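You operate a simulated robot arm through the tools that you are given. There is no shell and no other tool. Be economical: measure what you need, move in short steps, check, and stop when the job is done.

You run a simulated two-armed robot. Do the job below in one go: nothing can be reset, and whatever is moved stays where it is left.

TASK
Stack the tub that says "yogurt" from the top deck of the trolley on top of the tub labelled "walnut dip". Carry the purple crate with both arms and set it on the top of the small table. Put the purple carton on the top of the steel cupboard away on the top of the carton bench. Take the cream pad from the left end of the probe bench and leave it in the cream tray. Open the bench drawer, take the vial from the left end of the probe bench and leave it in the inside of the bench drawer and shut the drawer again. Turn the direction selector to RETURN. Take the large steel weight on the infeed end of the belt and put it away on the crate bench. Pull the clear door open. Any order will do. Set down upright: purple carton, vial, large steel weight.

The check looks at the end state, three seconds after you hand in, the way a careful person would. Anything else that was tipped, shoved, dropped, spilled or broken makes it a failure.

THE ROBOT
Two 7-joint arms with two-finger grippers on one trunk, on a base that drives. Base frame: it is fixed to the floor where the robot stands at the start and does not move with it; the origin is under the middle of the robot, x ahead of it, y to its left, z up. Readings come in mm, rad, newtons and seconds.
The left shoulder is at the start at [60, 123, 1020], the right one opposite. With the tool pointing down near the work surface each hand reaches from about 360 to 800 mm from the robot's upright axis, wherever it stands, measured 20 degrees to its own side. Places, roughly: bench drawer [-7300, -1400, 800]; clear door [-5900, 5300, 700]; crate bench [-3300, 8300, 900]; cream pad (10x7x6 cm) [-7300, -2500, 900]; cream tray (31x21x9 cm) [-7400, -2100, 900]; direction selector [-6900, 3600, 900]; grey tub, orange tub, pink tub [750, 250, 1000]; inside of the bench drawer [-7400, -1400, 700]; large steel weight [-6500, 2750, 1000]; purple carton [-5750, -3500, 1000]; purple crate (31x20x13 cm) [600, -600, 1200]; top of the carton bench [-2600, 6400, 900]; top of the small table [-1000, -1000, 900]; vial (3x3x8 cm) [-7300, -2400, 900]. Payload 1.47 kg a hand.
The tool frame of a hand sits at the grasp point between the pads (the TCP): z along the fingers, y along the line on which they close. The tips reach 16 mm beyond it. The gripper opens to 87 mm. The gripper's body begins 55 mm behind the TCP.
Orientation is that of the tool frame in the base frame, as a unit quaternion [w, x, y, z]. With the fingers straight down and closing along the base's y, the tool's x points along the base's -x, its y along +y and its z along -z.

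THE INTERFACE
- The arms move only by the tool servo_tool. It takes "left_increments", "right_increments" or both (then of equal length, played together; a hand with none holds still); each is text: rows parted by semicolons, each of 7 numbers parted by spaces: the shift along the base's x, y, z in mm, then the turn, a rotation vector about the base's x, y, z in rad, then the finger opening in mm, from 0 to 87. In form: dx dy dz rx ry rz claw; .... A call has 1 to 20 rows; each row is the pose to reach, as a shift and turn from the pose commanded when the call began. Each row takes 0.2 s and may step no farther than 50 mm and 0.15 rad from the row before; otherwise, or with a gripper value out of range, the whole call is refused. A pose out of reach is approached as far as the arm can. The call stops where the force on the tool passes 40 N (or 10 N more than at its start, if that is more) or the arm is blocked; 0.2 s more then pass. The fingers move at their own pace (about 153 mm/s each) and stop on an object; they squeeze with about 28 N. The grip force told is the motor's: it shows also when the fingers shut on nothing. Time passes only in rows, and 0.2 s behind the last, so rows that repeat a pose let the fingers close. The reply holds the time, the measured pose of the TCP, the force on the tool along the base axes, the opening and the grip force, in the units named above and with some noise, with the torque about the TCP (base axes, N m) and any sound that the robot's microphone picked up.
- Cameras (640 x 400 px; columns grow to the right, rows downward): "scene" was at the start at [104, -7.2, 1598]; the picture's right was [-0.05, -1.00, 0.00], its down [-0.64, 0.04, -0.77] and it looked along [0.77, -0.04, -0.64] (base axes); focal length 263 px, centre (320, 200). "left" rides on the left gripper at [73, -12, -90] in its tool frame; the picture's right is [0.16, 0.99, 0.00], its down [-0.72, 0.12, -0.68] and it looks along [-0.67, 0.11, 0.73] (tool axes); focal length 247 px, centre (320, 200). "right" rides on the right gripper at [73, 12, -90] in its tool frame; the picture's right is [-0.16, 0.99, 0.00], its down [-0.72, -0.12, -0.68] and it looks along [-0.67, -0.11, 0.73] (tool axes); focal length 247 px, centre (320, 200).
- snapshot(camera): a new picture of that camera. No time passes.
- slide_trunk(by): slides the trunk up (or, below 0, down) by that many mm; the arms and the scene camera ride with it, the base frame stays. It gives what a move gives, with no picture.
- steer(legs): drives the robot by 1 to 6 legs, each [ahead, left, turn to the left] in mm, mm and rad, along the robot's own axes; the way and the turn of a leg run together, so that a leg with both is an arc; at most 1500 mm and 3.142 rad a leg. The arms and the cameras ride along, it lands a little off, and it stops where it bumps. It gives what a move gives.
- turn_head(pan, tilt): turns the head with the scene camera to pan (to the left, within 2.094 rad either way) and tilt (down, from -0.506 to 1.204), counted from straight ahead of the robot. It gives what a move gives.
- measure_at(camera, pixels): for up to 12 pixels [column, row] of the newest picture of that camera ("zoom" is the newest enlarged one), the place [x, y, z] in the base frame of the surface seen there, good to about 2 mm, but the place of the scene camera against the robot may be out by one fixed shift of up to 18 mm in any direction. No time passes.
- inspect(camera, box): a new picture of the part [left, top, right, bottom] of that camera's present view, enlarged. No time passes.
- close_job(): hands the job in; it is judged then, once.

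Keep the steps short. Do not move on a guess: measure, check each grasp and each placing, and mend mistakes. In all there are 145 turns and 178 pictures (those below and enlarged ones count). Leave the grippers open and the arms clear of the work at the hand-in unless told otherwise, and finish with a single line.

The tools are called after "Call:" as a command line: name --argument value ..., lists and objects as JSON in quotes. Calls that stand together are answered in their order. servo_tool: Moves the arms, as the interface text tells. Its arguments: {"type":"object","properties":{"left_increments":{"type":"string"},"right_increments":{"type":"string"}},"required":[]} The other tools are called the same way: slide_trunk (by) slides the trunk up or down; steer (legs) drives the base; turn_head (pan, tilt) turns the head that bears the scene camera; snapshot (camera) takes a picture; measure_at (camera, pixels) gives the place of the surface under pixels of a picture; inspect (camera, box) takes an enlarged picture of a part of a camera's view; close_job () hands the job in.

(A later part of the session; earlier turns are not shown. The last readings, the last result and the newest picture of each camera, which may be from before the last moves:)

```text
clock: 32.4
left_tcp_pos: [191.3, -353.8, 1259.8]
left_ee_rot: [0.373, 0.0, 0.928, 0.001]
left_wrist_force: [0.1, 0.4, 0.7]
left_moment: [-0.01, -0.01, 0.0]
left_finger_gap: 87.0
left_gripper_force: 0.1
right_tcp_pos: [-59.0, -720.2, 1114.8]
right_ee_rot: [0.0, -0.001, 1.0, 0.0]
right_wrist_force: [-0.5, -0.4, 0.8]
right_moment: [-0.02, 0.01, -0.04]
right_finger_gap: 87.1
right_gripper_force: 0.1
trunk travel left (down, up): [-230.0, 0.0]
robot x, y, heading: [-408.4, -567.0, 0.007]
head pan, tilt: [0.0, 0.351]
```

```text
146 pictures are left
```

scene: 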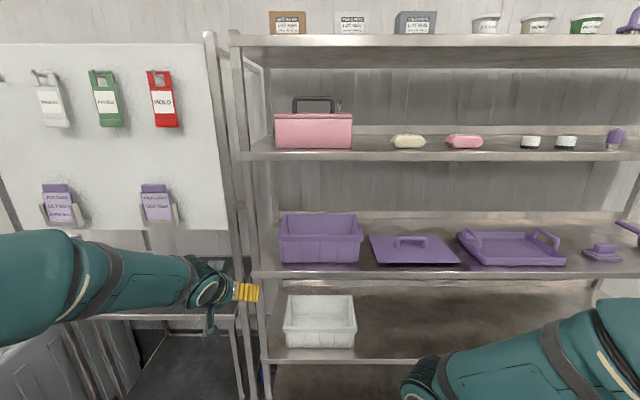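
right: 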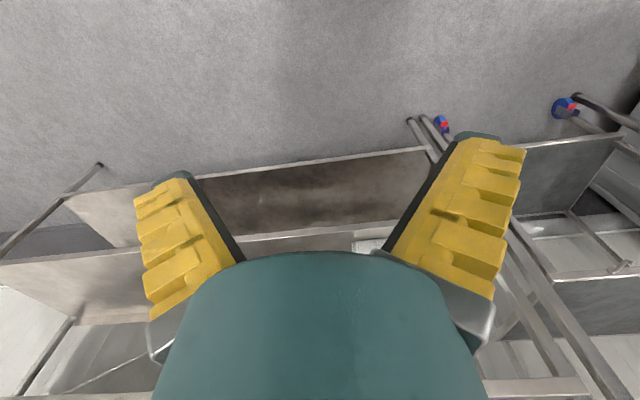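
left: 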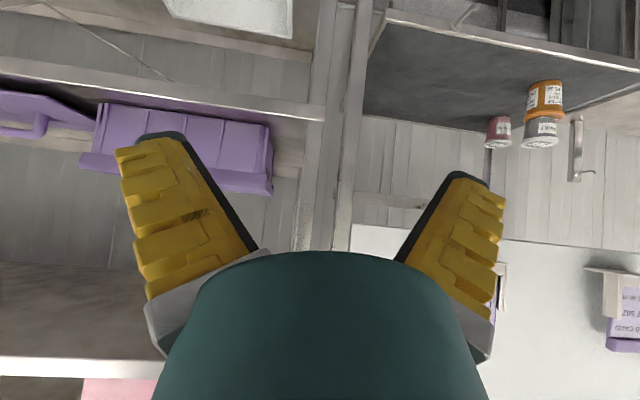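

A row was slightly too long; I'll replay with smaller steps.

Call:
servo_tool --left_increments "0 -20 5 0 0 0 87; 0 -40 10 0 0 0 87; 0 -60 16 0 0 0 87; 0 -60 16 0 0 0 87; 0 -60 16 0 0 0 87; 0 -60 16 0 0 0 87; 0 -60 16 0 0 0 87; 0 -60 16 0 0 0 87; 0 -60 16 0 0 0 87" --right_increments "35 0 25 0 -0.1 0 87; 70 0 50 0 -0.2 0 87; 105 0 75 0 -0.32 0 87; 140 2 100 0 -0.44 0 87; 175 5 125 0 -0.56 0 87; 210 8 150 0 -0.68 0 87; 240 10 160 0 -0.77 0 87; 250 10 160 0 -0.77 0 87; 250 10 160 0 -0.77 0 87"

Call:
snapshot --camera "scene"

Call:
snapshot --camera "left"

Call:
snapshot --camera "right"

```text
clock: 34.4
left_tcp_pos: [191.5, -413.9, 1276.1]
left_ee_rot: [0.376, 0.0, 0.927, 0.001]
left_wrist_force: [-0.5, 0.3, -1.2]
left_moment: [0.01, 0.0, 0.03]
left_finger_gap: 86.8
left_gripper_force: 0.1
right_tcp_pos: [190.9, -709.8, 1276.4]
right_ee_rot: [0.376, -0.001, 0.927, -0.001]
right_wrist_force: [0.2, -0.4, -0.2]
right_moment: [-0.03, 0.01, -0.02]
right_finger_gap: 87.2
right_gripper_force: 0.0
trunk travel left (down, up): [-230.0, 0.0]
robot x, y, heading: [-408.3, -565.9, 0.002]
head pan, tilt: [0.0, 0.351]
```

```text
145 pictures are left
```

scene: 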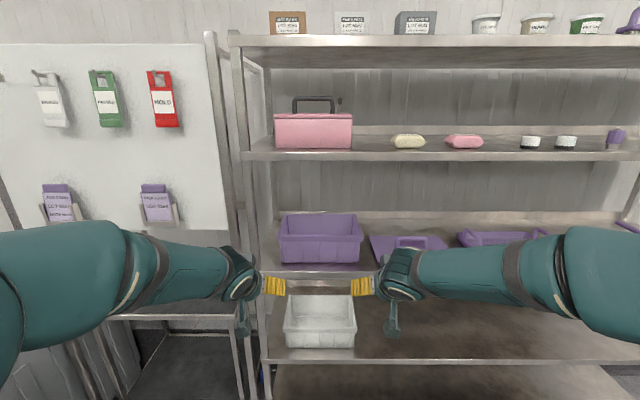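

```text
144 pictures are left
```

left: 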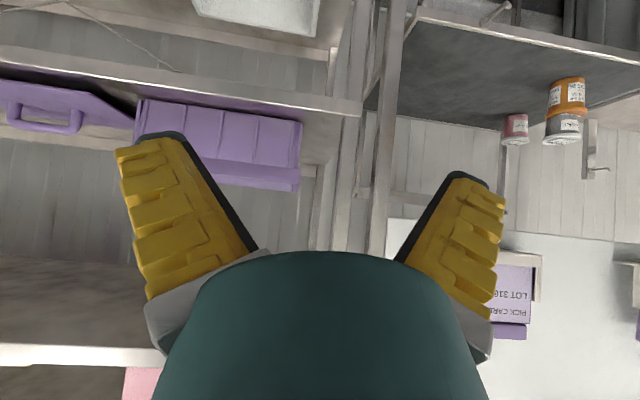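

```text
143 pictures are left
```

right: 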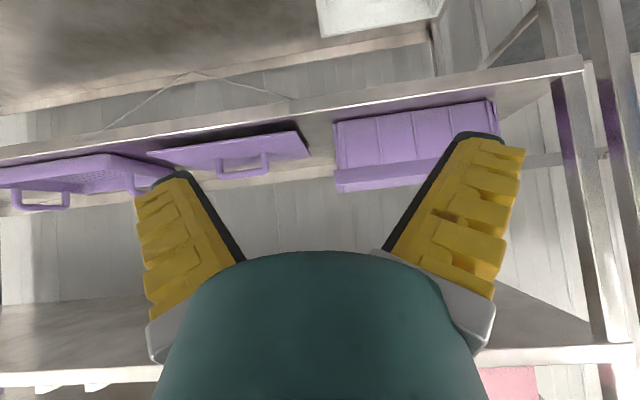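

I'll measure the rim's ends with both hand cameras.

Call:
measure_at --camera "left" --pixels '[[297, 183], [297, 190], [250, 182], [299, 120], [310, 100], [385, 200]]'

Call:
measure_at --camera "right" --pixels '[[338, 187], [337, 180], [400, 182], [304, 152], [440, 90], [242, 160]]'

```text
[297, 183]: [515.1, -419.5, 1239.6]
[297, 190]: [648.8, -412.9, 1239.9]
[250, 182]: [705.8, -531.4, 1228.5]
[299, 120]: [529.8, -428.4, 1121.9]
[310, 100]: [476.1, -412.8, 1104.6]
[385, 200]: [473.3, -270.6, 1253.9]
```

```text
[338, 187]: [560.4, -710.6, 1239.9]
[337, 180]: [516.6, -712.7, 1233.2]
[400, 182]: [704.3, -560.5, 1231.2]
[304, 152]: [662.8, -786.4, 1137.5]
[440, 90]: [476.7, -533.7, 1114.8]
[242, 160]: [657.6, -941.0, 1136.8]
```

I'll check the bottom of the upper shelf's lip before going in.

Call:
inspect --camera "scene" --box '[230, 120, 390, 220]'

Call:
measure_at --camera "scene" --pixels '[[310, 153], [310, 157], [310, 159], [310, 161], [310, 164]]'

```text
4.00 times, centred on (310, 170) of scene
```

zoom: 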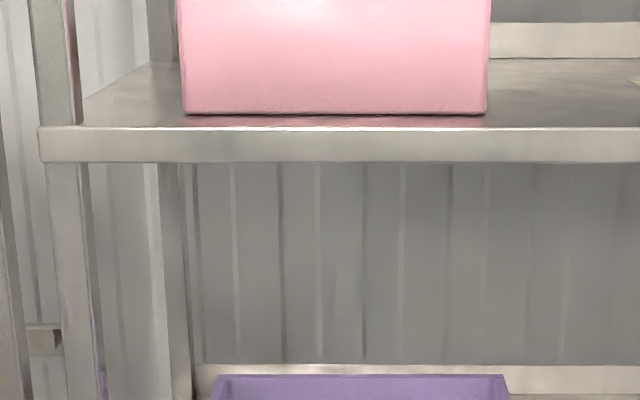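

```text
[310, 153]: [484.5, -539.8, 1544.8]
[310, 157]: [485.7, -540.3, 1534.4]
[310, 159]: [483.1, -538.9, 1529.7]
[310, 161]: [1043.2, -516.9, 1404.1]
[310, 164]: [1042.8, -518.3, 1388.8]
```

Shelf lip bottom is ~1514; the wrist stays under ~1490. Driving forward 320 mm.

Call:
steer --legs '[[320, 0, 0]]'

Call:
snapshot --camera "left"

Call:
snapshot --camera "right"

```text
clock: 36.3
left_tcp_pos: [468.2, -413.7, 1275.3]
left_ee_rot: [0.37, -0.008, 0.929, 0.001]
left_wrist_force: [-5.0, -0.8, 1.7]
left_moment: [0.12, -0.05, 0.32]
left_finger_gap: 87.4
left_gripper_force: 0.0
right_tcp_pos: [471.0, -708.1, 1275.4]
right_ee_rot: [0.375, -0.002, 0.927, 0.0]
right_wrist_force: [-0.2, -0.3, -0.3]
right_moment: [-0.01, 0.02, 0.01]
right_finger_gap: 86.9
right_gripper_force: 0.1
trunk travel left (down, up): [-230.0, 0.0]
robot x, y, heading: [-126.9, -563.9, 0.002]
head pan, tilt: [0.0, 0.351]
stopped in leg 1: the force on the tool passed its limit at 136 N (the readings are from after the stop); the commanded pose is now the measured one
```

```text
141 pictures are left
```

left: 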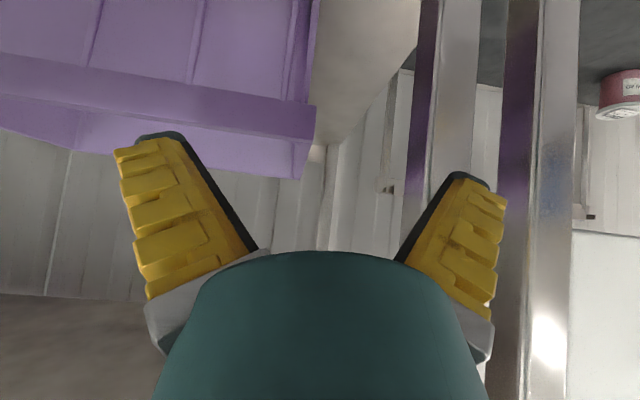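

```text
140 pictures are left
```

right: 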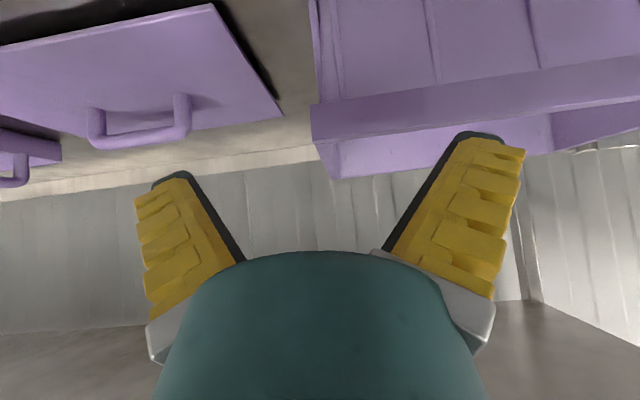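

The left outer finger bumped a rack post. I'll measure the posts.

Call:
measure_at --camera "left" --pixels '[[415, 160], [455, 110], [430, 110], [475, 110], [505, 150], [550, 150], [310, 105], [310, 120], [300, 175], [295, 145]]'

Call:
measure_at --camera "right" --pixels '[[313, 110], [313, 130], [325, 160], [338, 178], [350, 150]]'

Call:
snapshot --camera "scene"

```text
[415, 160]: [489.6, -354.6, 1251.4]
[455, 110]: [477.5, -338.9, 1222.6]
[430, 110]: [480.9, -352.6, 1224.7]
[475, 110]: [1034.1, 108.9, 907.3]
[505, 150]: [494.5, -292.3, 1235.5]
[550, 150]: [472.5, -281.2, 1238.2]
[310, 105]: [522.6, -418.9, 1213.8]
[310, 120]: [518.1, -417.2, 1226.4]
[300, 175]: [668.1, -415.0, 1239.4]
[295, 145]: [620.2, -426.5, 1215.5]
```

```text
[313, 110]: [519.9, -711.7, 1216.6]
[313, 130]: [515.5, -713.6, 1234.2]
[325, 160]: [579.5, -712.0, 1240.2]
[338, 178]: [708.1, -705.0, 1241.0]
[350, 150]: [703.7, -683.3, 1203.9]
```

```text
139 pictures are left
```

scene: 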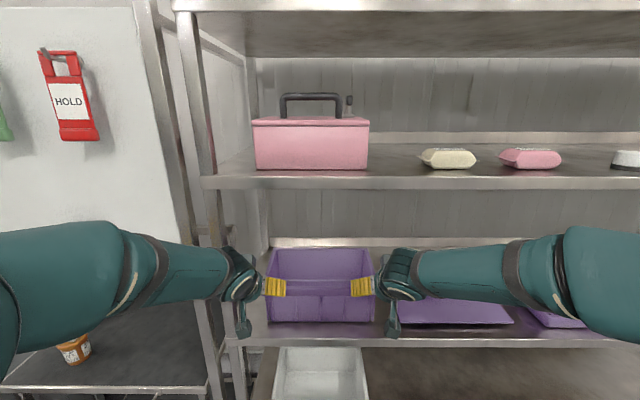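

The rack post's inner face is at y≈-354, so the left hand's opening must be smaller. I'll check the left wrist and forearm geometry relative to the post.

Call:
inspect --camera "scene" --box '[90, 200, 300, 340]'

Call:
measure_at --camera "scene" --pixels '[[240, 275], [248, 285], [225, 265], [200, 265], [160, 255], [130, 240], [241, 325], [255, 285], [275, 285], [225, 245]]'

```text
2.86 times, centred on (195, 270) of scene
```

zoom: 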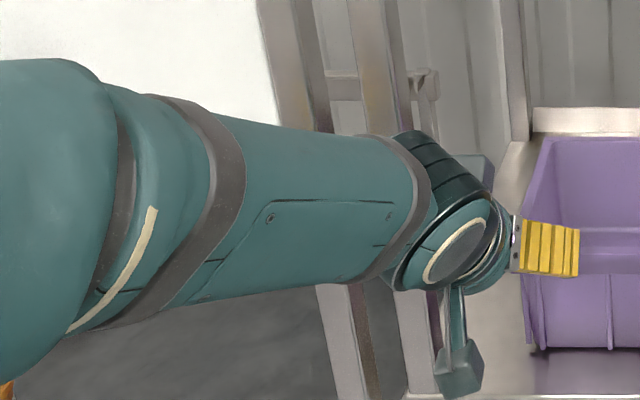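

```text
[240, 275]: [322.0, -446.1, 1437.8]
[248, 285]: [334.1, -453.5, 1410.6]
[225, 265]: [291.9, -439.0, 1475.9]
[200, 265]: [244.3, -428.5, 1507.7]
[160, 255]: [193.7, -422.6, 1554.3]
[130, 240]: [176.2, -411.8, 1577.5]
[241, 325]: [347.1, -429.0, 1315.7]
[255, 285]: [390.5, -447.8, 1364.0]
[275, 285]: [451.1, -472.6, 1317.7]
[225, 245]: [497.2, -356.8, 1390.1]
```

The forearm runs back and up, so it's clear; only the opening was too wide. I'll narrow both grippers to 50 mm, correct the left tilt, align y (-421 / -707) and extend 60 mm above the rim.

Call:
servo_tool --left_increments "-5 -7 2 0.004 -0.0126 -0.0156 50; -5 -7 3 0.004 -0.0126 -0.0156 50; 20 -7 3 0.004 -0.0126 -0.0156 50; 45 -7 3 0.004 -0.0126 -0.0156 50; 64 -7 3 0.004 -0.0126 -0.0156 50; 64 -7 3 0.004 -0.0126 -0.0156 50" --right_increments "-5 0 2 0 0 0 50; -5 1 3 0 0 0 50; 20 1 3 0 0 0 50; 45 1 3 0 0 0 50; 61 1 3 0 0 0 50; 61 1 3 0 0 0 50"

Call:
steer --legs '[[60, 0, 0]]'

Call:
snapshot --camera "left"

Call:
snapshot --camera "right"

Call:
snapshot --camera "scene"

```text
clock: 37.7
left_tcp_pos: [532.7, -419.6, 1278.8]
left_ee_rot: [0.376, 0.001, 0.927, 0.0]
left_wrist_force: [-0.5, -0.7, -0.1]
left_moment: [-0.02, 0.01, -0.01]
left_finger_gap: 55.4
left_gripper_force: 3.9
right_tcp_pos: [534.1, -707.8, 1277.0]
right_ee_rot: [0.375, -0.003, 0.927, 0.0]
right_wrist_force: [-0.2, -0.2, -1.1]
right_moment: [-0.01, 0.01, -0.01]
right_finger_gap: 55.4
right_gripper_force: 4.1
trunk travel left (down, up): [-230.0, 0.0]
robot x, y, heading: [-126.9, -567.1, 0.006]
head pan, tilt: [0.0, 0.351]
```

```text
clock: 38.7
left_tcp_pos: [592.4, -419.9, 1278.2]
left_ee_rot: [0.375, 0.001, 0.927, 0.0]
left_wrist_force: [-0.2, 0.0, 0.0]
left_moment: [-0.01, 0.04, 0.0]
left_finger_gap: 55.2
left_gripper_force: 4.1
right_tcp_pos: [593.3, -706.5, 1277.0]
right_ee_rot: [0.374, -0.003, 0.927, 0.0]
right_wrist_force: [0.4, 0.1, -0.6]
right_moment: [0.03, -0.02, 0.03]
right_finger_gap: 55.3
right_gripper_force: 3.7
trunk travel left (down, up): [-230.0, 0.0]
robot x, y, heading: [-69.4, -569.3, 0.006]
head pan, tilt: [0.0, 0.351]
```

```text
137 pictures are left
```

left: 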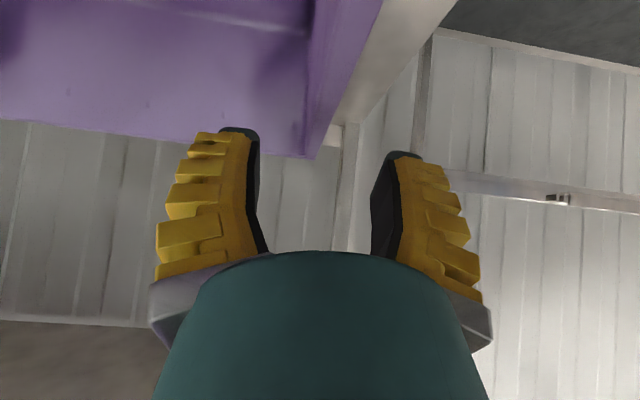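

```text
136 pictures are left
```

right: 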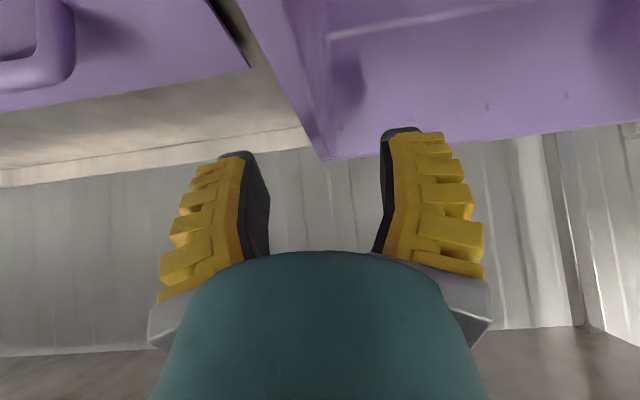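

```text
135 pictures are left
```

scene: 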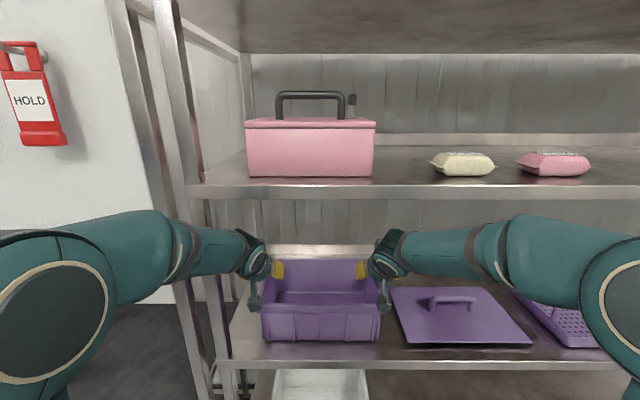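

I'll measure the wall's inner and outer edges in both hand views.

Call:
measure_at --camera "left" --pixels '[[308, 60], [320, 60], [335, 60], [350, 60], [310, 120], [320, 120], [330, 120], [312, 150], [304, 140]]'

Call:
measure_at --camera "right" --pixels '[[270, 60], [285, 60], [300, 60], [310, 60], [300, 120], [312, 120], [325, 120], [320, 150], [330, 150]]'

```text
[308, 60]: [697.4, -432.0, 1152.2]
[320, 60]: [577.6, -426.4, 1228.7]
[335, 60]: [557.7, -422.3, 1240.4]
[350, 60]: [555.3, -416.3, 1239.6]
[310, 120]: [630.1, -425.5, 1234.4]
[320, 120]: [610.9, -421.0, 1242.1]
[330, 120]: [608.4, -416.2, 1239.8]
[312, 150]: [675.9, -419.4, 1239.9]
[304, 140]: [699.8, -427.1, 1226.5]
```

```text
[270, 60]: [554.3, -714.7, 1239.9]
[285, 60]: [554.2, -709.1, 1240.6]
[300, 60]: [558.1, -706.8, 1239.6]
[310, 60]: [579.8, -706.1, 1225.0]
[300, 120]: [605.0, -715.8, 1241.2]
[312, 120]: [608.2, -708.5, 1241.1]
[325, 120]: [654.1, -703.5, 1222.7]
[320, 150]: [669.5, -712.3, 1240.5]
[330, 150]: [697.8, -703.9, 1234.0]
```

Wall centres: left y≈-419.5, right ≈-710; tops 1240. I'll lower both to z≈1229, right shifted -3.5.

Call:
servo_tool --left_increments "0 0 -15 0 0 0 50; 0 0 -30 0 0 0 50; 0 0 -42 0 0 0 50; 0 0 -49 0 0 0 50; 0 0 -49 0 0 0 50" --right_increments "0 -3.5 -15 0 0 0 50; 0 -3.5 -30 0 0 0 50; 0 -3.5 -42 0 0 0 50; 0 -3.5 -48 0 0 0 50; 0 -3.5 -48 0 0 0 50"

Call:
servo_tool --left_increments "0 0 0 0 0 0 25; 0 0 0 0 0 0 10; 0 0 0 0 0 0 0; 0 0 0 0 0 0 0; 0 0 0 0 0 0 0" --right_increments "0 0 0 0 0 0 25; 0 0 0 0 0 0 10; 0 0 0 0 0 0 0; 0 0 0 0 0 0 0; 0 0 0 0 0 0 0"

Call:
snapshot --camera "scene"

```text
clock: 39.9
left_tcp_pos: [590.5, -419.4, 1230.4]
left_ee_rot: [0.375, 0.0, 0.927, 0.0]
left_wrist_force: [0.2, -0.2, 0.9]
left_moment: [0.02, -0.03, 0.01]
left_finger_gap: 55.1
left_gripper_force: 3.4
right_tcp_pos: [592.0, -711.0, 1228.8]
right_ee_rot: [0.375, -0.004, 0.927, 0.0]
right_wrist_force: [-0.2, 0.0, 0.4]
right_moment: [0.0, 0.02, 0.06]
right_finger_gap: 55.2
right_gripper_force: 4.0
trunk travel left (down, up): [-230.0, 0.0]
robot x, y, heading: [-68.6, -565.4, 0.003]
head pan, tilt: [0.0, 0.351]
```

```text
clock: 41.1
left_tcp_pos: [589.9, -421.1, 1231.0]
left_ee_rot: [0.377, 0.001, 0.926, -0.002]
left_wrist_force: [-0.7, -9.3, 4.1]
left_moment: [-0.37, -0.04, 0.22]
left_finger_gap: 5.9
left_gripper_force: 27.8
right_tcp_pos: [591.9, -711.1, 1230.0]
right_ee_rot: [0.376, -0.004, 0.927, 0.001]
right_wrist_force: [-0.6, 9.4, 5.9]
right_moment: [0.36, 0.01, -0.26]
right_finger_gap: 5.9
right_gripper_force: 28.3
trunk travel left (down, up): [-230.0, 0.0]
robot x, y, heading: [-68.9, -572.2, 0.001]
head pan, tilt: [0.0, 0.351]
```

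```text
134 pictures are left
```

scene: 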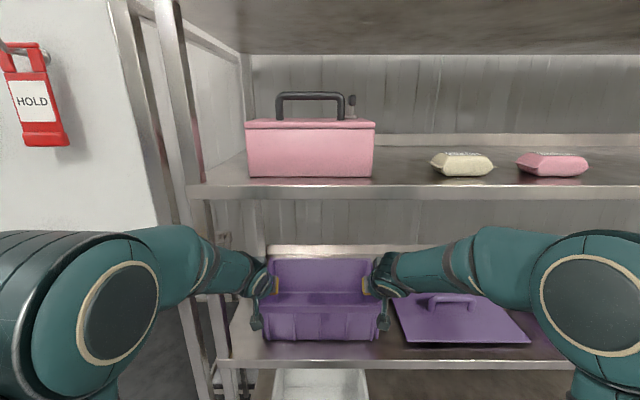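

Both grips hold the wall (gap 5.9). There's ±9 N tension; I'll ease each 2 mm inward while lifting 35 mm.

Call:
servo_tool --left_increments "0 -2 3 0 0 0 0; 0 -2 8 0 0 0 0; 0 -2 15 0 0 0 0; 0 -2 25 0 0 0 0; 0 -2 35 0 0 0 0; 0 -2 35 0 0 0 0" --right_increments "0 2 3 0 0 0 0; 0 2 8 0 0 0 0; 0 2 15 0 0 0 0; 0 2 25 0 0 0 0; 0 2 35 0 0 0 0; 0 2 35 0 0 0 0"

Call:
snapshot --camera "scene"

```text
clock: 42.5
left_tcp_pos: [592.5, -420.5, 1264.8]
left_ee_rot: [0.374, 0.0, 0.927, 0.001]
left_wrist_force: [0.5, 1.4, -2.4]
left_moment: [-0.26, 0.09, 0.29]
left_finger_gap: 5.7
left_gripper_force: 27.7
right_tcp_pos: [592.9, -709.9, 1264.2]
right_ee_rot: [0.373, -0.001, 0.928, -0.001]
right_wrist_force: [-0.2, -1.0, -2.1]
right_moment: [0.28, 0.02, -0.27]
right_finger_gap: 5.7
right_gripper_force: 27.8
trunk travel left (down, up): [-230.0, 0.0]
robot x, y, heading: [-67.0, -566.2, 0.006]
head pan, tilt: [0.0, 0.351]
```

```text
133 pictures are left
```

scene: 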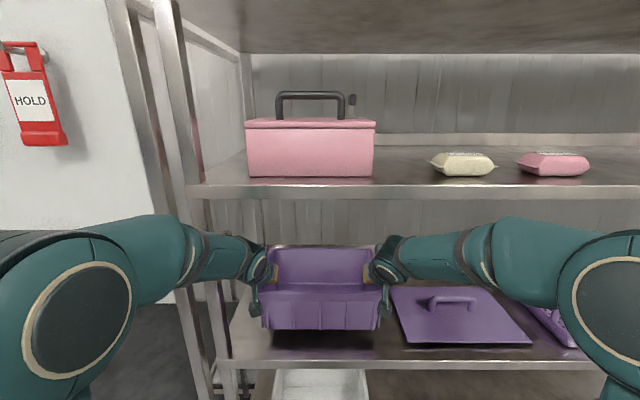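

Crate is up and level, and light. I'll back out 300 mm and look toward the small table with the head panned right.

Call:
steer --legs '[[-300, 0, 0]]'

Call:
turn_head --pan -2.09 --tilt 0.6

Call:
snapshot --camera "scene"

```text
clock: 44.5
left_tcp_pos: [292.8, -421.7, 1264.8]
left_ee_rot: [0.375, -0.001, 0.927, 0.0]
left_wrist_force: [0.6, 10.2, -2.3]
left_moment: [-0.2, 0.01, 0.33]
left_finger_gap: 5.9
left_gripper_force: 27.9
right_tcp_pos: [294.2, -709.1, 1262.9]
right_ee_rot: [0.374, -0.003, 0.928, -0.001]
right_wrist_force: [0.2, -9.4, -1.9]
right_moment: [0.21, 0.07, -0.33]
right_finger_gap: 5.7
right_gripper_force: 27.5
trunk travel left (down, up): [-230.0, 0.0]
robot x, y, heading: [-362.6, -567.7, 0.002]
head pan, tilt: [0.0, 0.351]
```

```text
clock: 46.5
left_tcp_pos: [292.4, -422.3, 1264.2]
left_ee_rot: [0.376, -0.001, 0.927, 0.0]
left_wrist_force: [0.4, 0.7, -2.3]
left_moment: [-0.25, 0.09, 0.27]
left_finger_gap: 5.8
left_gripper_force: 28.0
right_tcp_pos: [294.9, -710.1, 1264.0]
right_ee_rot: [0.374, -0.003, 0.928, -0.001]
right_wrist_force: [0.3, -1.3, -3.0]
right_moment: [0.28, 0.07, -0.31]
right_finger_gap: 6.1
right_gripper_force: 28.2
trunk travel left (down, up): [-230.0, 0.0]
robot x, y, heading: [-371.0, -568.0, 0.007]
head pan, tilt: [-2.089, 0.6]
```

```text
132 pictures are left
```

scene: 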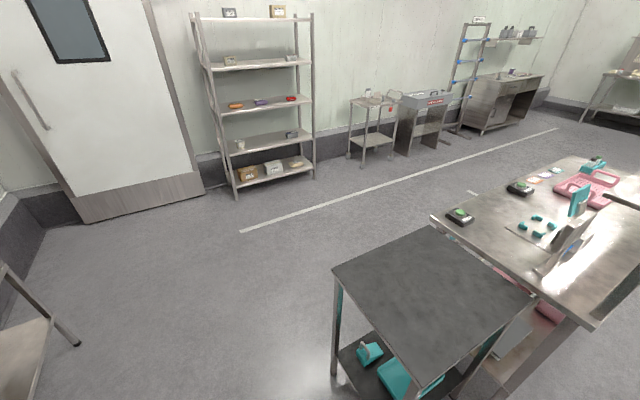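

The dark-topped small table is at (430,290). I'll measure its corners and surroundings.

Call:
measure_at --camera "scene" --pixels '[[335, 270], [432, 228], [532, 298], [430, 385], [430, 290], [490, 270], [460, 219], [585, 325], [340, 370], [240, 232], [75, 345]]'

```text
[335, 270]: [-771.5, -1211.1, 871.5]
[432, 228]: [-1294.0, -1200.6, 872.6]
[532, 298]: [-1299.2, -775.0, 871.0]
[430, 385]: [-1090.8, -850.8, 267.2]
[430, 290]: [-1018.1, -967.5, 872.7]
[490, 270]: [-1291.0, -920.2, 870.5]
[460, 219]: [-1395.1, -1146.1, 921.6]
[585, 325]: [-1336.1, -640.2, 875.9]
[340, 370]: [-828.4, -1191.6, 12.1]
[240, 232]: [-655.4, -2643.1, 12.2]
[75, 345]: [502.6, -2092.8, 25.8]
```

Table top: x -1300…-770, y -1210…-775, z≈861, empty. I'll turn right 180° in place (radius clear), then strafe to y≈-990 facing it.

Call:
steer --legs '[[0, 0, -1.57], [0, 0, -1.57]]'

Call:
turn_head --pan 0.2 --tilt 0.7

Call:
snapshot --camera "scene"

```text
clock: 54.6
left_tcp_pos: [-1026.8, -713.7, 1264.4]
left_ee_rot: [-0.001, 0.927, -0.001, -0.375]
left_wrist_force: [0.4, -2.2, -3.1]
left_moment: [0.26, -0.03, 0.34]
left_finger_gap: 6.2
left_gripper_force: 28.4
right_tcp_pos: [-1026.7, -426.4, 1264.2]
right_ee_rot: [-0.001, 0.927, 0.001, -0.374]
right_wrist_force: [0.4, 1.0, -2.2]
right_moment: [-0.27, -0.06, -0.29]
right_finger_gap: 5.9
right_gripper_force: 28.5
trunk travel left (down, up): [-230.0, 0.0]
robot x, y, heading: [-370.2, -567.3, -3.141]
head pan, tilt: [-2.089, 0.6]
```

```text
clock: 56.7
left_tcp_pos: [-1025.8, -712.4, 1264.0]
left_ee_rot: [0.0, 0.927, -0.001, -0.375]
left_wrist_force: [-0.3, 0.4, -2.0]
left_moment: [0.28, -0.12, 0.29]
left_finger_gap: 6.0
left_gripper_force: 27.7
right_tcp_pos: [-1026.5, -425.6, 1263.8]
right_ee_rot: [-0.001, 0.927, 0.002, -0.374]
right_wrist_force: [0.1, -0.1, -3.0]
right_moment: [-0.29, -0.07, -0.27]
right_finger_gap: 6.3
right_gripper_force: 28.1
trunk travel left (down, up): [-230.0, 0.0]
robot x, y, heading: [-368.8, -566.9, -3.139]
head pan, tilt: [0.201, 0.7]
```

```text
131 pictures are left
```

scene: 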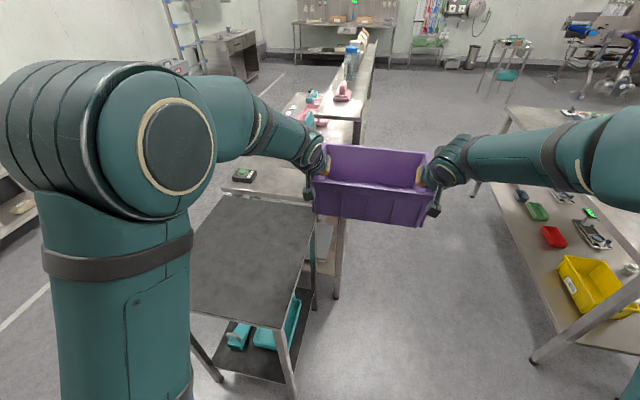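

Strafing left 425 mm, then lowering with the trunk.

Call:
steer --legs '[[0, 425, 0]]'

Call:
slide_trunk --by -225

Call:
turn_head --pan 0 --tilt 0.8

Call:
snapshot --camera "scene"

Call:
snapshot --camera "left"

```text
clock: 61.0
left_tcp_pos: [-1025.3, -1140.4, 1264.3]
left_ee_rot: [-0.001, 0.927, -0.001, -0.374]
left_wrist_force: [-0.2, -0.3, -2.6]
left_moment: [0.26, 0.0, 0.3]
left_finger_gap: 6.0
left_gripper_force: 28.2
right_tcp_pos: [-1025.3, -853.0, 1262.1]
right_ee_rot: [-0.001, 0.927, 0.002, -0.374]
right_wrist_force: [0.2, -0.4, -2.3]
right_moment: [-0.27, -0.04, -0.29]
right_finger_gap: 6.2
right_gripper_force: 27.6
trunk travel left (down, up): [-230.0, 0.0]
robot x, y, heading: [-366.8, -995.9, -3.139]
head pan, tilt: [0.201, 0.7]
```

```text
clock: 63.4
left_tcp_pos: [-1025.1, -1140.3, 1039.0]
left_ee_rot: [0.0, 0.927, 0.0, -0.375]
left_wrist_force: [0.2, 0.3, -3.0]
left_moment: [0.25, -0.07, 0.27]
left_finger_gap: 5.8
left_gripper_force: 28.1
right_tcp_pos: [-1025.4, -853.0, 1039.6]
right_ee_rot: [-0.001, 0.928, 0.002, -0.373]
right_wrist_force: [0.5, -0.1, -2.0]
right_moment: [-0.31, -0.09, -0.25]
right_finger_gap: 6.0
right_gripper_force: 28.2
trunk travel left (down, up): [-5.0, 225.0]
robot x, y, heading: [-360.8, -996.5, -3.137]
head pan, tilt: [0.201, 0.7]
```

```text
clock: 64.1
left_tcp_pos: [-1025.6, -1140.1, 1039.5]
left_ee_rot: [0.0, 0.927, 0.0, -0.374]
left_wrist_force: [-0.6, 0.8, -2.8]
left_moment: [0.29, -0.06, 0.29]
left_finger_gap: 5.8
left_gripper_force: 28.4
right_tcp_pos: [-1025.2, -853.1, 1037.8]
right_ee_rot: [-0.001, 0.927, 0.001, -0.374]
right_wrist_force: [-0.7, -0.4, -2.2]
right_moment: [-0.29, -0.06, -0.31]
right_finger_gap: 6.1
right_gripper_force: 28.5
trunk travel left (down, up): [-5.0, 225.0]
robot x, y, heading: [-364.7, -992.3, -3.137]
head pan, tilt: [0.0, 0.799]
```

```text
130 pictures are left
```

scene: 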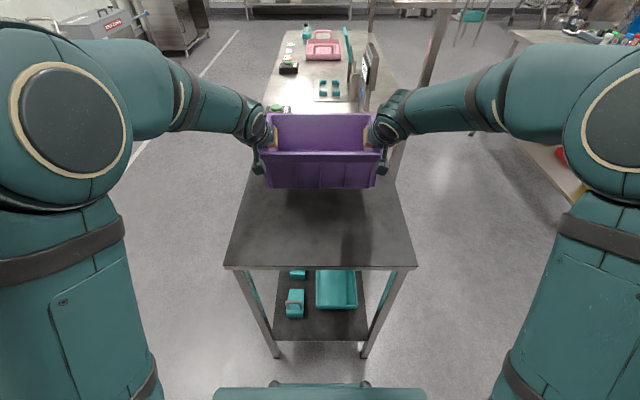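

```text
129 pictures are left
```

left: 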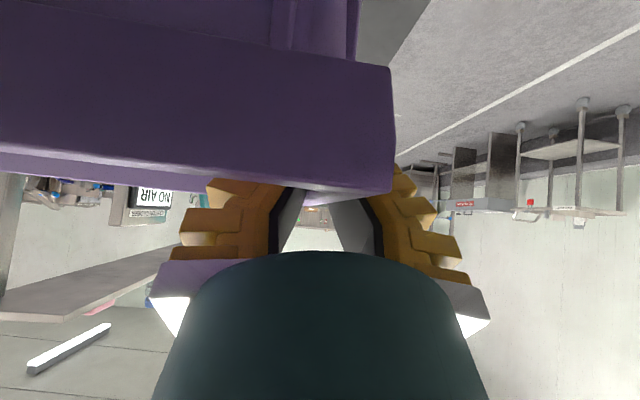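

I'll measure table surface and crate bottom for the drop height.

Call:
measure_at --camera "scene" --pixels '[[320, 240], [320, 215], [320, 185], [270, 180], [373, 183], [228, 264], [413, 264], [392, 188], [248, 188]]'

```text
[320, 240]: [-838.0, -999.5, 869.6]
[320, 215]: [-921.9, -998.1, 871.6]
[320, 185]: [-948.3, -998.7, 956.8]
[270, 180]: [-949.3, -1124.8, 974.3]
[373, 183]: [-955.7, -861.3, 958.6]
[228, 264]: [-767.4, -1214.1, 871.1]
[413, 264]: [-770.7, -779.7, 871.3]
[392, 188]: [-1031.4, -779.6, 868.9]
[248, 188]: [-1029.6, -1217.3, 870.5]
```

Gap ≈ 70 mm. I'll lower both together, slowing near contact.

Call:
servo_tool --left_increments "0 0 -20 0 0 0 0; 0 0 -40 0 0 0 0; 0 0 -55 0 0 0 0; 0 0 -62 0 0 0 0; 0 0 -66 0 0 0 0; 0 0 -69 0 0 0 0; 0 0 -69 0 0 0 0" --right_increments "0 0 -20 0 0 0 0; 0 0 -40 0 0 0 0; 0 0 -55 0 0 0 0; 0 0 -62 0 0 0 0; 0 0 -66 0 0 0 0; 0 0 -69 0 0 0 0; 0 0 -69 0 0 0 0"

Call:
inspect --camera "scene" --box '[220, 90, 420, 270]'

```text
clock: 65.7
left_tcp_pos: [-1024.8, -1140.6, 971.3]
left_ee_rot: [-0.001, 0.926, 0.0, -0.378]
left_wrist_force: [-1.5, -0.3, 6.2]
left_moment: [0.28, 0.46, 0.29]
left_finger_gap: 6.2
left_gripper_force: 27.6
right_tcp_pos: [-1024.7, -851.8, 970.9]
right_ee_rot: [-0.001, 0.927, 0.002, -0.375]
right_wrist_force: [0.8, -0.7, 5.6]
right_moment: [-0.29, 0.39, -0.31]
right_finger_gap: 6.3
right_gripper_force: 28.1
trunk travel left (down, up): [-5.0, 225.0]
robot x, y, heading: [-365.8, -995.3, -3.144]
head pan, tilt: [0.0, 0.799]
```

```text
2.22 times, centred on (320, 180) of scene
```

zoom: 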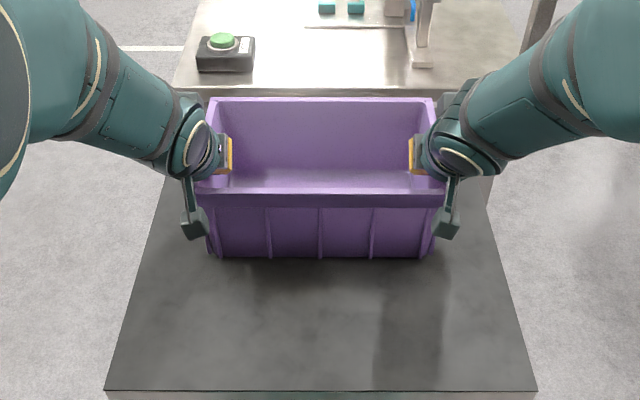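

Contact (+8 N each). I'll open to 50 and lift away.

Call:
servo_tool --left_increments "0 0 0 0 0 0 25; 0 0 0 0 0 0 50; 0 0 0 0 0 0 50; 0 0 15 0 0 0 50; 0 0 40 0 0 0 50; 20 0 70 0 0 0 50; 60 0 90 0 0 0 50; 100 0 100 0 0 0 50" --right_increments "0 0 0 0 0 0 25; 0 0 0 0 0 0 50; 0 0 0 0 0 0 50; 0 0 15 0 0 0 50; 0 0 40 0 0 0 50; 20 0 70 0 0 0 50; 60 0 90 0 0 0 50; 100 0 100 0 0 0 50"

Call:
snapshot --camera "scene"

```text
clock: 67.5
left_tcp_pos: [-922.1, -1140.9, 1071.7]
left_ee_rot: [0.0, 0.927, 0.0, -0.375]
left_wrist_force: [0.4, -0.6, 0.3]
left_moment: [-0.01, -0.04, -0.01]
left_finger_gap: 55.0
left_gripper_force: 3.8
right_tcp_pos: [-923.0, -851.4, 1070.8]
right_ee_rot: [-0.001, 0.927, 0.002, -0.375]
right_wrist_force: [-0.4, -0.3, 0.3]
right_moment: [0.0, 0.01, -0.02]
right_finger_gap: 55.3
right_gripper_force: 4.0
trunk travel left (down, up): [-5.0, 225.0]
robot x, y, heading: [-362.6, -995.2, -3.139]
head pan, tilt: [0.0, 0.799]
```

```text
127 pictures are left
```

scene: 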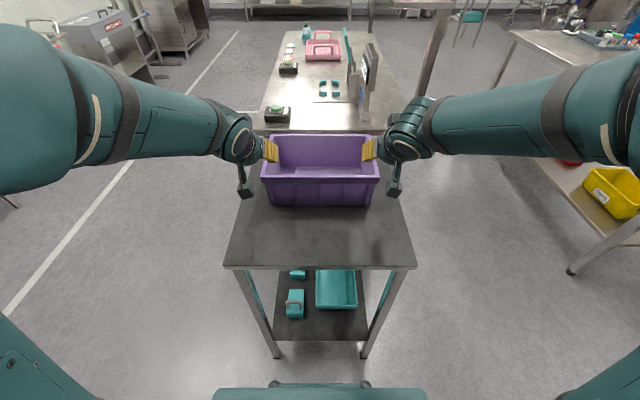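

The crate stands well on the table. Next the west side. I'll back off, compact the arms, move to the aisle (y≈-2000) and look along it.

Call:
steer --legs '[[-250, 0, 0]]'

Call:
servo_tool --left_increments "40 0 10 0 0 0 87; 80 0 20 0 0 0 87; 110 0 20 0 0 0 87; 110 0 20 0 0 0 87" --right_increments "40 0 10 0 0 0 87; 80 0 20 0 0 0 87; 110 0 20 0 0 0 87; 110 0 20 0 0 0 87"

Call:
slide_trunk --by 170

Call:
steer --legs '[[0, 950, 0]]'

Call:
turn_head --pan 0 --tilt 0.35

Call:
snapshot --camera "scene"

```text
clock: 69.3
left_tcp_pos: [-676.6, -1136.9, 1070.5]
left_ee_rot: [-0.001, 0.927, -0.002, -0.375]
left_wrist_force: [1.2, -0.3, 0.0]
left_moment: [0.01, 0.0, -0.01]
left_finger_gap: 55.3
left_gripper_force: 4.5
right_tcp_pos: [-677.1, -849.7, 1071.4]
right_ee_rot: [-0.002, 0.928, -0.001, -0.374]
right_wrist_force: [0.5, -0.3, 0.3]
right_moment: [-0.01, 0.0, -0.02]
right_finger_gap: 55.2
right_gripper_force: 4.2
trunk travel left (down, up): [-5.0, 225.0]
robot x, y, heading: [-117.2, -994.5, 3.135]
head pan, tilt: [0.0, 0.799]
```

```text
clock: 70.3
left_tcp_pos: [-567.5, -1139.5, 1091.3]
left_ee_rot: [-0.001, 0.927, -0.002, -0.375]
left_wrist_force: [-1.2, 0.8, -0.1]
left_moment: [-0.04, 0.03, 0.01]
left_finger_gap: 87.1
left_gripper_force: 0.0
right_tcp_pos: [-567.5, -849.7, 1090.2]
right_ee_rot: [-0.003, 0.927, -0.001, -0.374]
right_wrist_force: [-0.3, -0.2, -0.4]
right_moment: [0.01, 0.0, 0.03]
right_finger_gap: 87.0
right_gripper_force: 0.1
trunk travel left (down, up): [-5.0, 225.0]
robot x, y, heading: [-117.7, -994.7, 3.138]
head pan, tilt: [0.0, 0.799]
```

```text
clock: 72.2
left_tcp_pos: [-566.7, -1140.1, 1260.9]
left_ee_rot: [-0.001, 0.927, -0.002, -0.375]
left_wrist_force: [0.4, 0.6, 0.7]
left_moment: [-0.01, 0.02, 0.0]
left_finger_gap: 86.9
left_gripper_force: 0.0
right_tcp_pos: [-567.4, -849.4, 1260.7]
right_ee_rot: [-0.001, 0.928, 0.0, -0.373]
right_wrist_force: [1.0, -0.8, -0.3]
right_moment: [0.01, 0.02, -0.01]
right_finger_gap: 87.1
right_gripper_force: 0.0
trunk travel left (down, up): [-175.0, 55.0]
robot x, y, heading: [-115.7, -995.2, 3.139]
head pan, tilt: [0.0, 0.799]
```

```text
clock: 81.0
left_tcp_pos: [-572.4, -2098.6, 1261.4]
left_ee_rot: [-0.003, 0.927, -0.007, -0.376]
left_wrist_force: [-0.1, -1.3, -0.6]
left_moment: [0.03, -0.01, 0.01]
left_finger_gap: 86.9
left_gripper_force: 0.0
right_tcp_pos: [-570.3, -1809.5, 1259.8]
right_ee_rot: [-0.004, 0.927, -0.004, -0.374]
right_wrist_force: [-0.1, -0.4, 0.5]
right_moment: [-0.01, 0.0, -0.02]
right_finger_gap: 86.8
right_gripper_force: 0.1
trunk travel left (down, up): [-175.0, 55.0]
robot x, y, heading: [-125.2, -1957.5, 3.134]
head pan, tilt: [0.0, 0.799]
```

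```text
clock: 81.9
left_tcp_pos: [-572.8, -2098.7, 1260.5]
left_ee_rot: [-0.002, 0.927, -0.006, -0.375]
left_wrist_force: [-0.1, 0.0, 0.2]
left_moment: [0.01, 0.01, -0.03]
left_finger_gap: 87.0
left_gripper_force: 0.1
right_tcp_pos: [-570.8, -1808.7, 1261.1]
right_ee_rot: [-0.004, 0.927, -0.005, -0.374]
right_wrist_force: [-0.5, 0.3, 0.4]
right_moment: [0.02, -0.01, 0.04]
right_finger_gap: 86.8
right_gripper_force: 0.1
trunk travel left (down, up): [-175.0, 55.0]
robot x, y, heading: [-121.1, -1954.6, 3.132]
head pan, tilt: [0.0, 0.351]
```

```text
126 pictures are left
```

scene: 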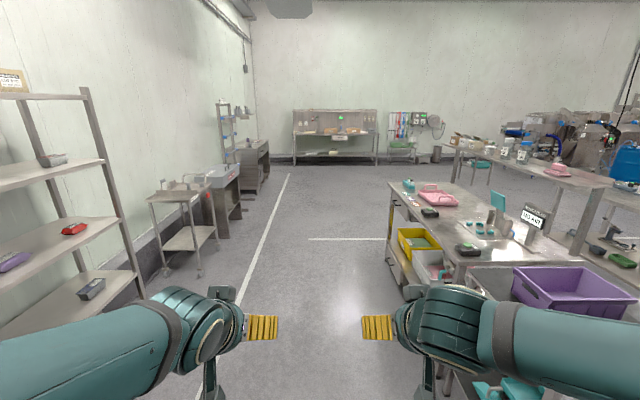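

The aisle is clear; the probe bench is on the far wall. I'll drive 5.7 m ahead and look.

Call:
steer --legs '[[1500, 0, 0.004], [1500, 0, 0], [1500, 0, 0], [1200, 0, 0]]'

Call:
snapshot --camera "scene"

```text
clock: 108.9
left_tcp_pos: [-6237.8, -2060.5, 1261.5]
left_ee_rot: [0.0, 0.927, -0.001, -0.375]
left_wrist_force: [-0.1, -0.6, 0.5]
left_moment: [0.0, 0.01, 0.0]
left_finger_gap: 87.0
left_gripper_force: 0.0
right_tcp_pos: [-6238.7, -1771.4, 1258.8]
right_ee_rot: [-0.003, 0.927, -0.001, -0.374]
right_wrist_force: [0.0, 0.3, -0.3]
right_moment: [0.01, -0.01, 0.01]
right_finger_gap: 86.9
right_gripper_force: 0.0
trunk travel left (down, up): [-175.0, 55.0]
robot x, y, heading: [-5788.2, -1914.4, -3.144]
head pan, tilt: [0.0, 0.351]
```

```text
125 pictures are left
```

scene: 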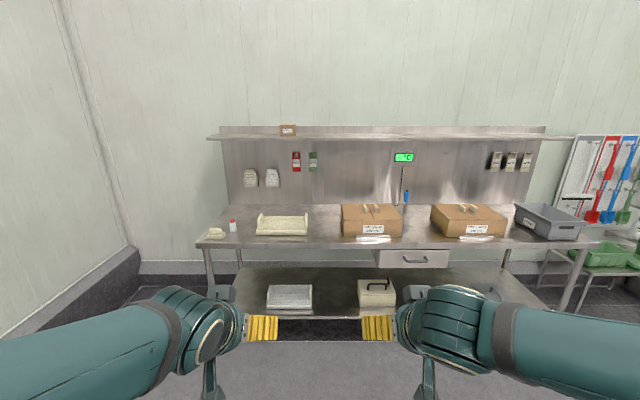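

The probe bench: cream pad at (215,233), vial (232,226), cream tray (282,225), drawer (412,258). I'll enlarge and measure.

Call:
inspect --camera "scene" --box '[190, 190, 350, 290]'

Call:
inspect --camera "scene" --box '[340, 190, 500, 290]'

Call:
measure_at --camera "scene" --pixels '[[215, 233], [232, 228], [232, 220], [262, 232], [305, 232], [282, 222], [250, 240], [412, 258], [412, 251], [220, 138], [380, 240], [470, 235]]'

```text
4.00 times, centred on (270, 240) of scene
```

zoom: 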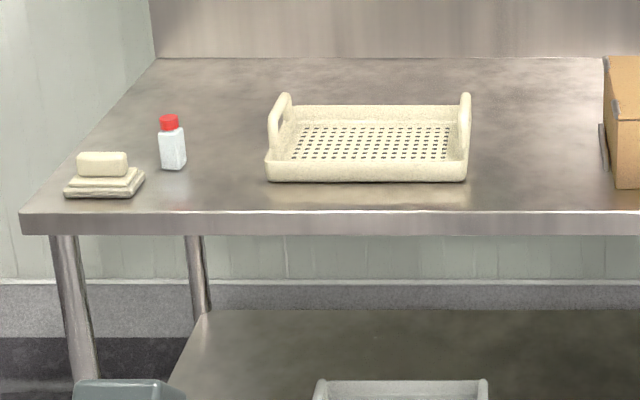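

```text
4.00 times, centred on (420, 240) of scene
```

zoom: 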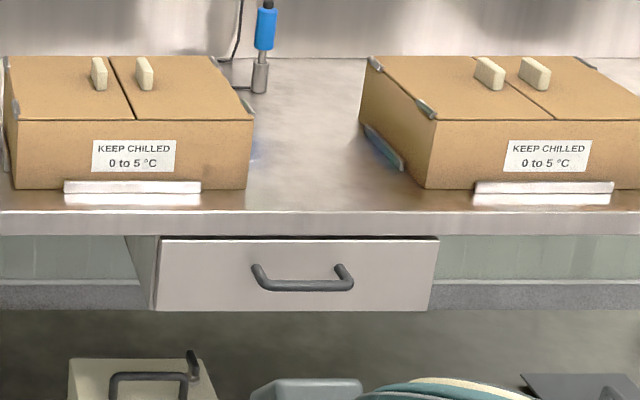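

```text
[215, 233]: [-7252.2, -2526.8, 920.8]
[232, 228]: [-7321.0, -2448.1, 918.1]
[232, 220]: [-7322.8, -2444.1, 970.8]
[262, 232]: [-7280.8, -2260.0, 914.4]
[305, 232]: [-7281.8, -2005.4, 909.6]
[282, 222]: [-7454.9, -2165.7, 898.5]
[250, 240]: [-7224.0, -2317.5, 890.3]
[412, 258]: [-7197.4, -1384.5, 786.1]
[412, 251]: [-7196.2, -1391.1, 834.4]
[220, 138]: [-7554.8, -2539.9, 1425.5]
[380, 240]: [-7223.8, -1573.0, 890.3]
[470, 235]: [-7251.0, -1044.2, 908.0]
```

Bench top ≈ z 880, front edge x≈-7210. I'll drive to about (-6660,-2340) so the left hand faces the pad, and make the left hand point straight down over the bench.

Call:
steer --legs '[[0, 425, 0], [860, 0, 0]]'

Call:
servo_tool --left_increments "0 0 0 0 -0.13 0 87; -20 -10 0 0 -0.26 0 87; -40 -20 -10 0 -0.39 0 87; -60 -30 -20 0 -0.52 0 87; -80 -40 -30 0 -0.65 0 87; -90 -40 -40 0 -0.78 0 87; -90 -40 -40 0 -0.78 0 87"

Call:
snapshot --camera "left"

Call:
turn_head --pan 0.2 --tilt 0.7

Call:
snapshot --camera "scene"

```text
clock: 117.3
left_tcp_pos: [-7098.2, -2480.2, 1260.7]
left_ee_rot: [-0.001, 0.927, -0.003, -0.376]
left_wrist_force: [0.0, 0.2, 0.4]
left_moment: [0.02, -0.01, -0.03]
left_finger_gap: 86.9
left_gripper_force: 0.1
right_tcp_pos: [-7099.3, -2190.9, 1260.5]
right_ee_rot: [-0.002, 0.927, -0.001, -0.374]
right_wrist_force: [-0.2, -0.6, 0.1]
right_moment: [-0.01, 0.02, -0.01]
right_finger_gap: 87.0
right_gripper_force: 0.0
trunk travel left (down, up): [-175.0, 55.0]
robot x, y, heading: [-6647.8, -2337.9, 3.14]
head pan, tilt: [0.0, 0.351]
```

```text
clock: 118.9
left_tcp_pos: [-7188.4, -2521.4, 1220.2]
left_ee_rot: [-0.003, 1.0, -0.002, 0.006]
left_wrist_force: [0.7, 0.3, 1.0]
left_moment: [0.02, 0.02, -0.02]
left_finger_gap: 87.1
left_gripper_force: 0.1
right_tcp_pos: [-7097.4, -2192.4, 1259.9]
right_ee_rot: [-0.003, 0.927, -0.001, -0.374]
right_wrist_force: [0.6, -1.3, -0.7]
right_moment: [0.04, 0.01, 0.01]
right_finger_gap: 87.3
right_gripper_force: 0.0
trunk travel left (down, up): [-175.0, 55.0]
robot x, y, heading: [-6648.0, -2337.1, 3.137]
head pan, tilt: [0.0, 0.351]
```

```text
122 pictures are left
```

left: 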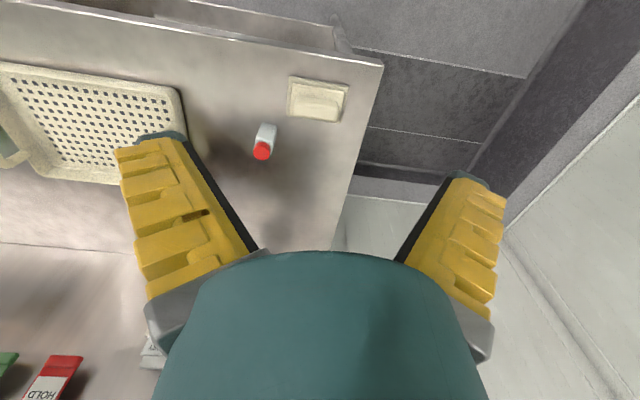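

```text
clock: 119.8
left_tcp_pos: [-7190.5, -2520.2, 1221.5]
left_ee_rot: [-0.002, 1.0, -0.002, 0.005]
left_wrist_force: [-0.8, 1.1, -0.4]
left_moment: [0.01, -0.01, 0.01]
left_finger_gap: 86.8
left_gripper_force: 0.0
right_tcp_pos: [-7098.6, -2191.7, 1261.0]
right_ee_rot: [-0.002, 0.927, 0.0, -0.374]
right_wrist_force: [-0.5, 0.8, -0.4]
right_moment: [0.0, 0.0, -0.05]
right_finger_gap: 87.2
right_gripper_force: 0.0
trunk travel left (down, up): [-175.0, 55.0]
robot x, y, heading: [-6650.3, -2337.1, 3.14]
head pan, tilt: [0.201, 0.7]
```

```text
121 pictures are left
```

scene: 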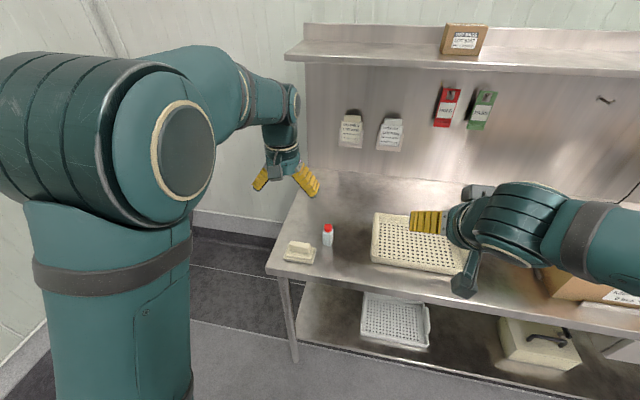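

Now enlarging and measuring the pad, vial and tray with the left hand camera.

Call:
inspect --camera "left" --box '[230, 60, 390, 180]'

Call:
measure_at --camera "left" --pixels '[[289, 82], [349, 86], [340, 122], [287, 115], [319, 98], [262, 152], [265, 135], [317, 84], [270, 90], [188, 150], [100, 100], [180, 90]]'

```text
3.33 times, centred on (310, 120) of left
```

zoom: 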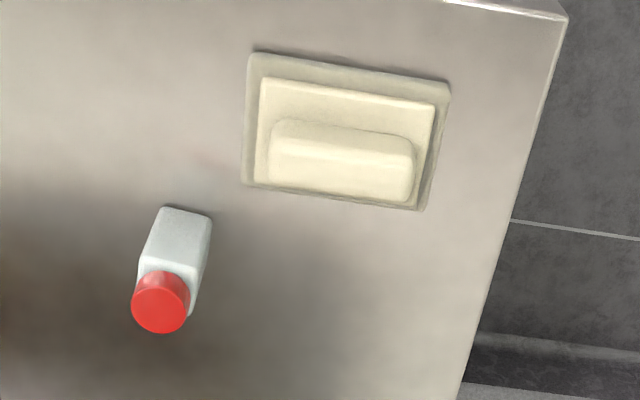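

```text
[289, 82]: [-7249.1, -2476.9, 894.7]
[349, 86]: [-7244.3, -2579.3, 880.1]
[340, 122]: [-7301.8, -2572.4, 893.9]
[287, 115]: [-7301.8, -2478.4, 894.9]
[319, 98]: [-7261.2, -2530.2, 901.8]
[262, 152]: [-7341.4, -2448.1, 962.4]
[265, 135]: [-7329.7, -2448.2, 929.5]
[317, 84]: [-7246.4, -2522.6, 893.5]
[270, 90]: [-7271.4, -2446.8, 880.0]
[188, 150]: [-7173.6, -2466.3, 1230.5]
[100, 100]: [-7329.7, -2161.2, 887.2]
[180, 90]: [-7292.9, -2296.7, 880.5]
```

I'll measure the pad's handle block precisely.

Call:
measure_at --camera "left" --pixels '[[316, 99], [316, 105], [316, 110], [316, 115], [316, 118], [298, 106], [335, 111], [296, 110], [338, 114], [330, 102]]'

```text
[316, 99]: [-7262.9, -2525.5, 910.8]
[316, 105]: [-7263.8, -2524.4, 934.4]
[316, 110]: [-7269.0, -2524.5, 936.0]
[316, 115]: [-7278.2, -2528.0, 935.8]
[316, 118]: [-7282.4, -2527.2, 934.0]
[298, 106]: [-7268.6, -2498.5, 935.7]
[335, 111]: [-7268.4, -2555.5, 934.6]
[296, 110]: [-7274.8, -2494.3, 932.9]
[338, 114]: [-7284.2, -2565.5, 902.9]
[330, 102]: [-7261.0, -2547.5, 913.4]
```

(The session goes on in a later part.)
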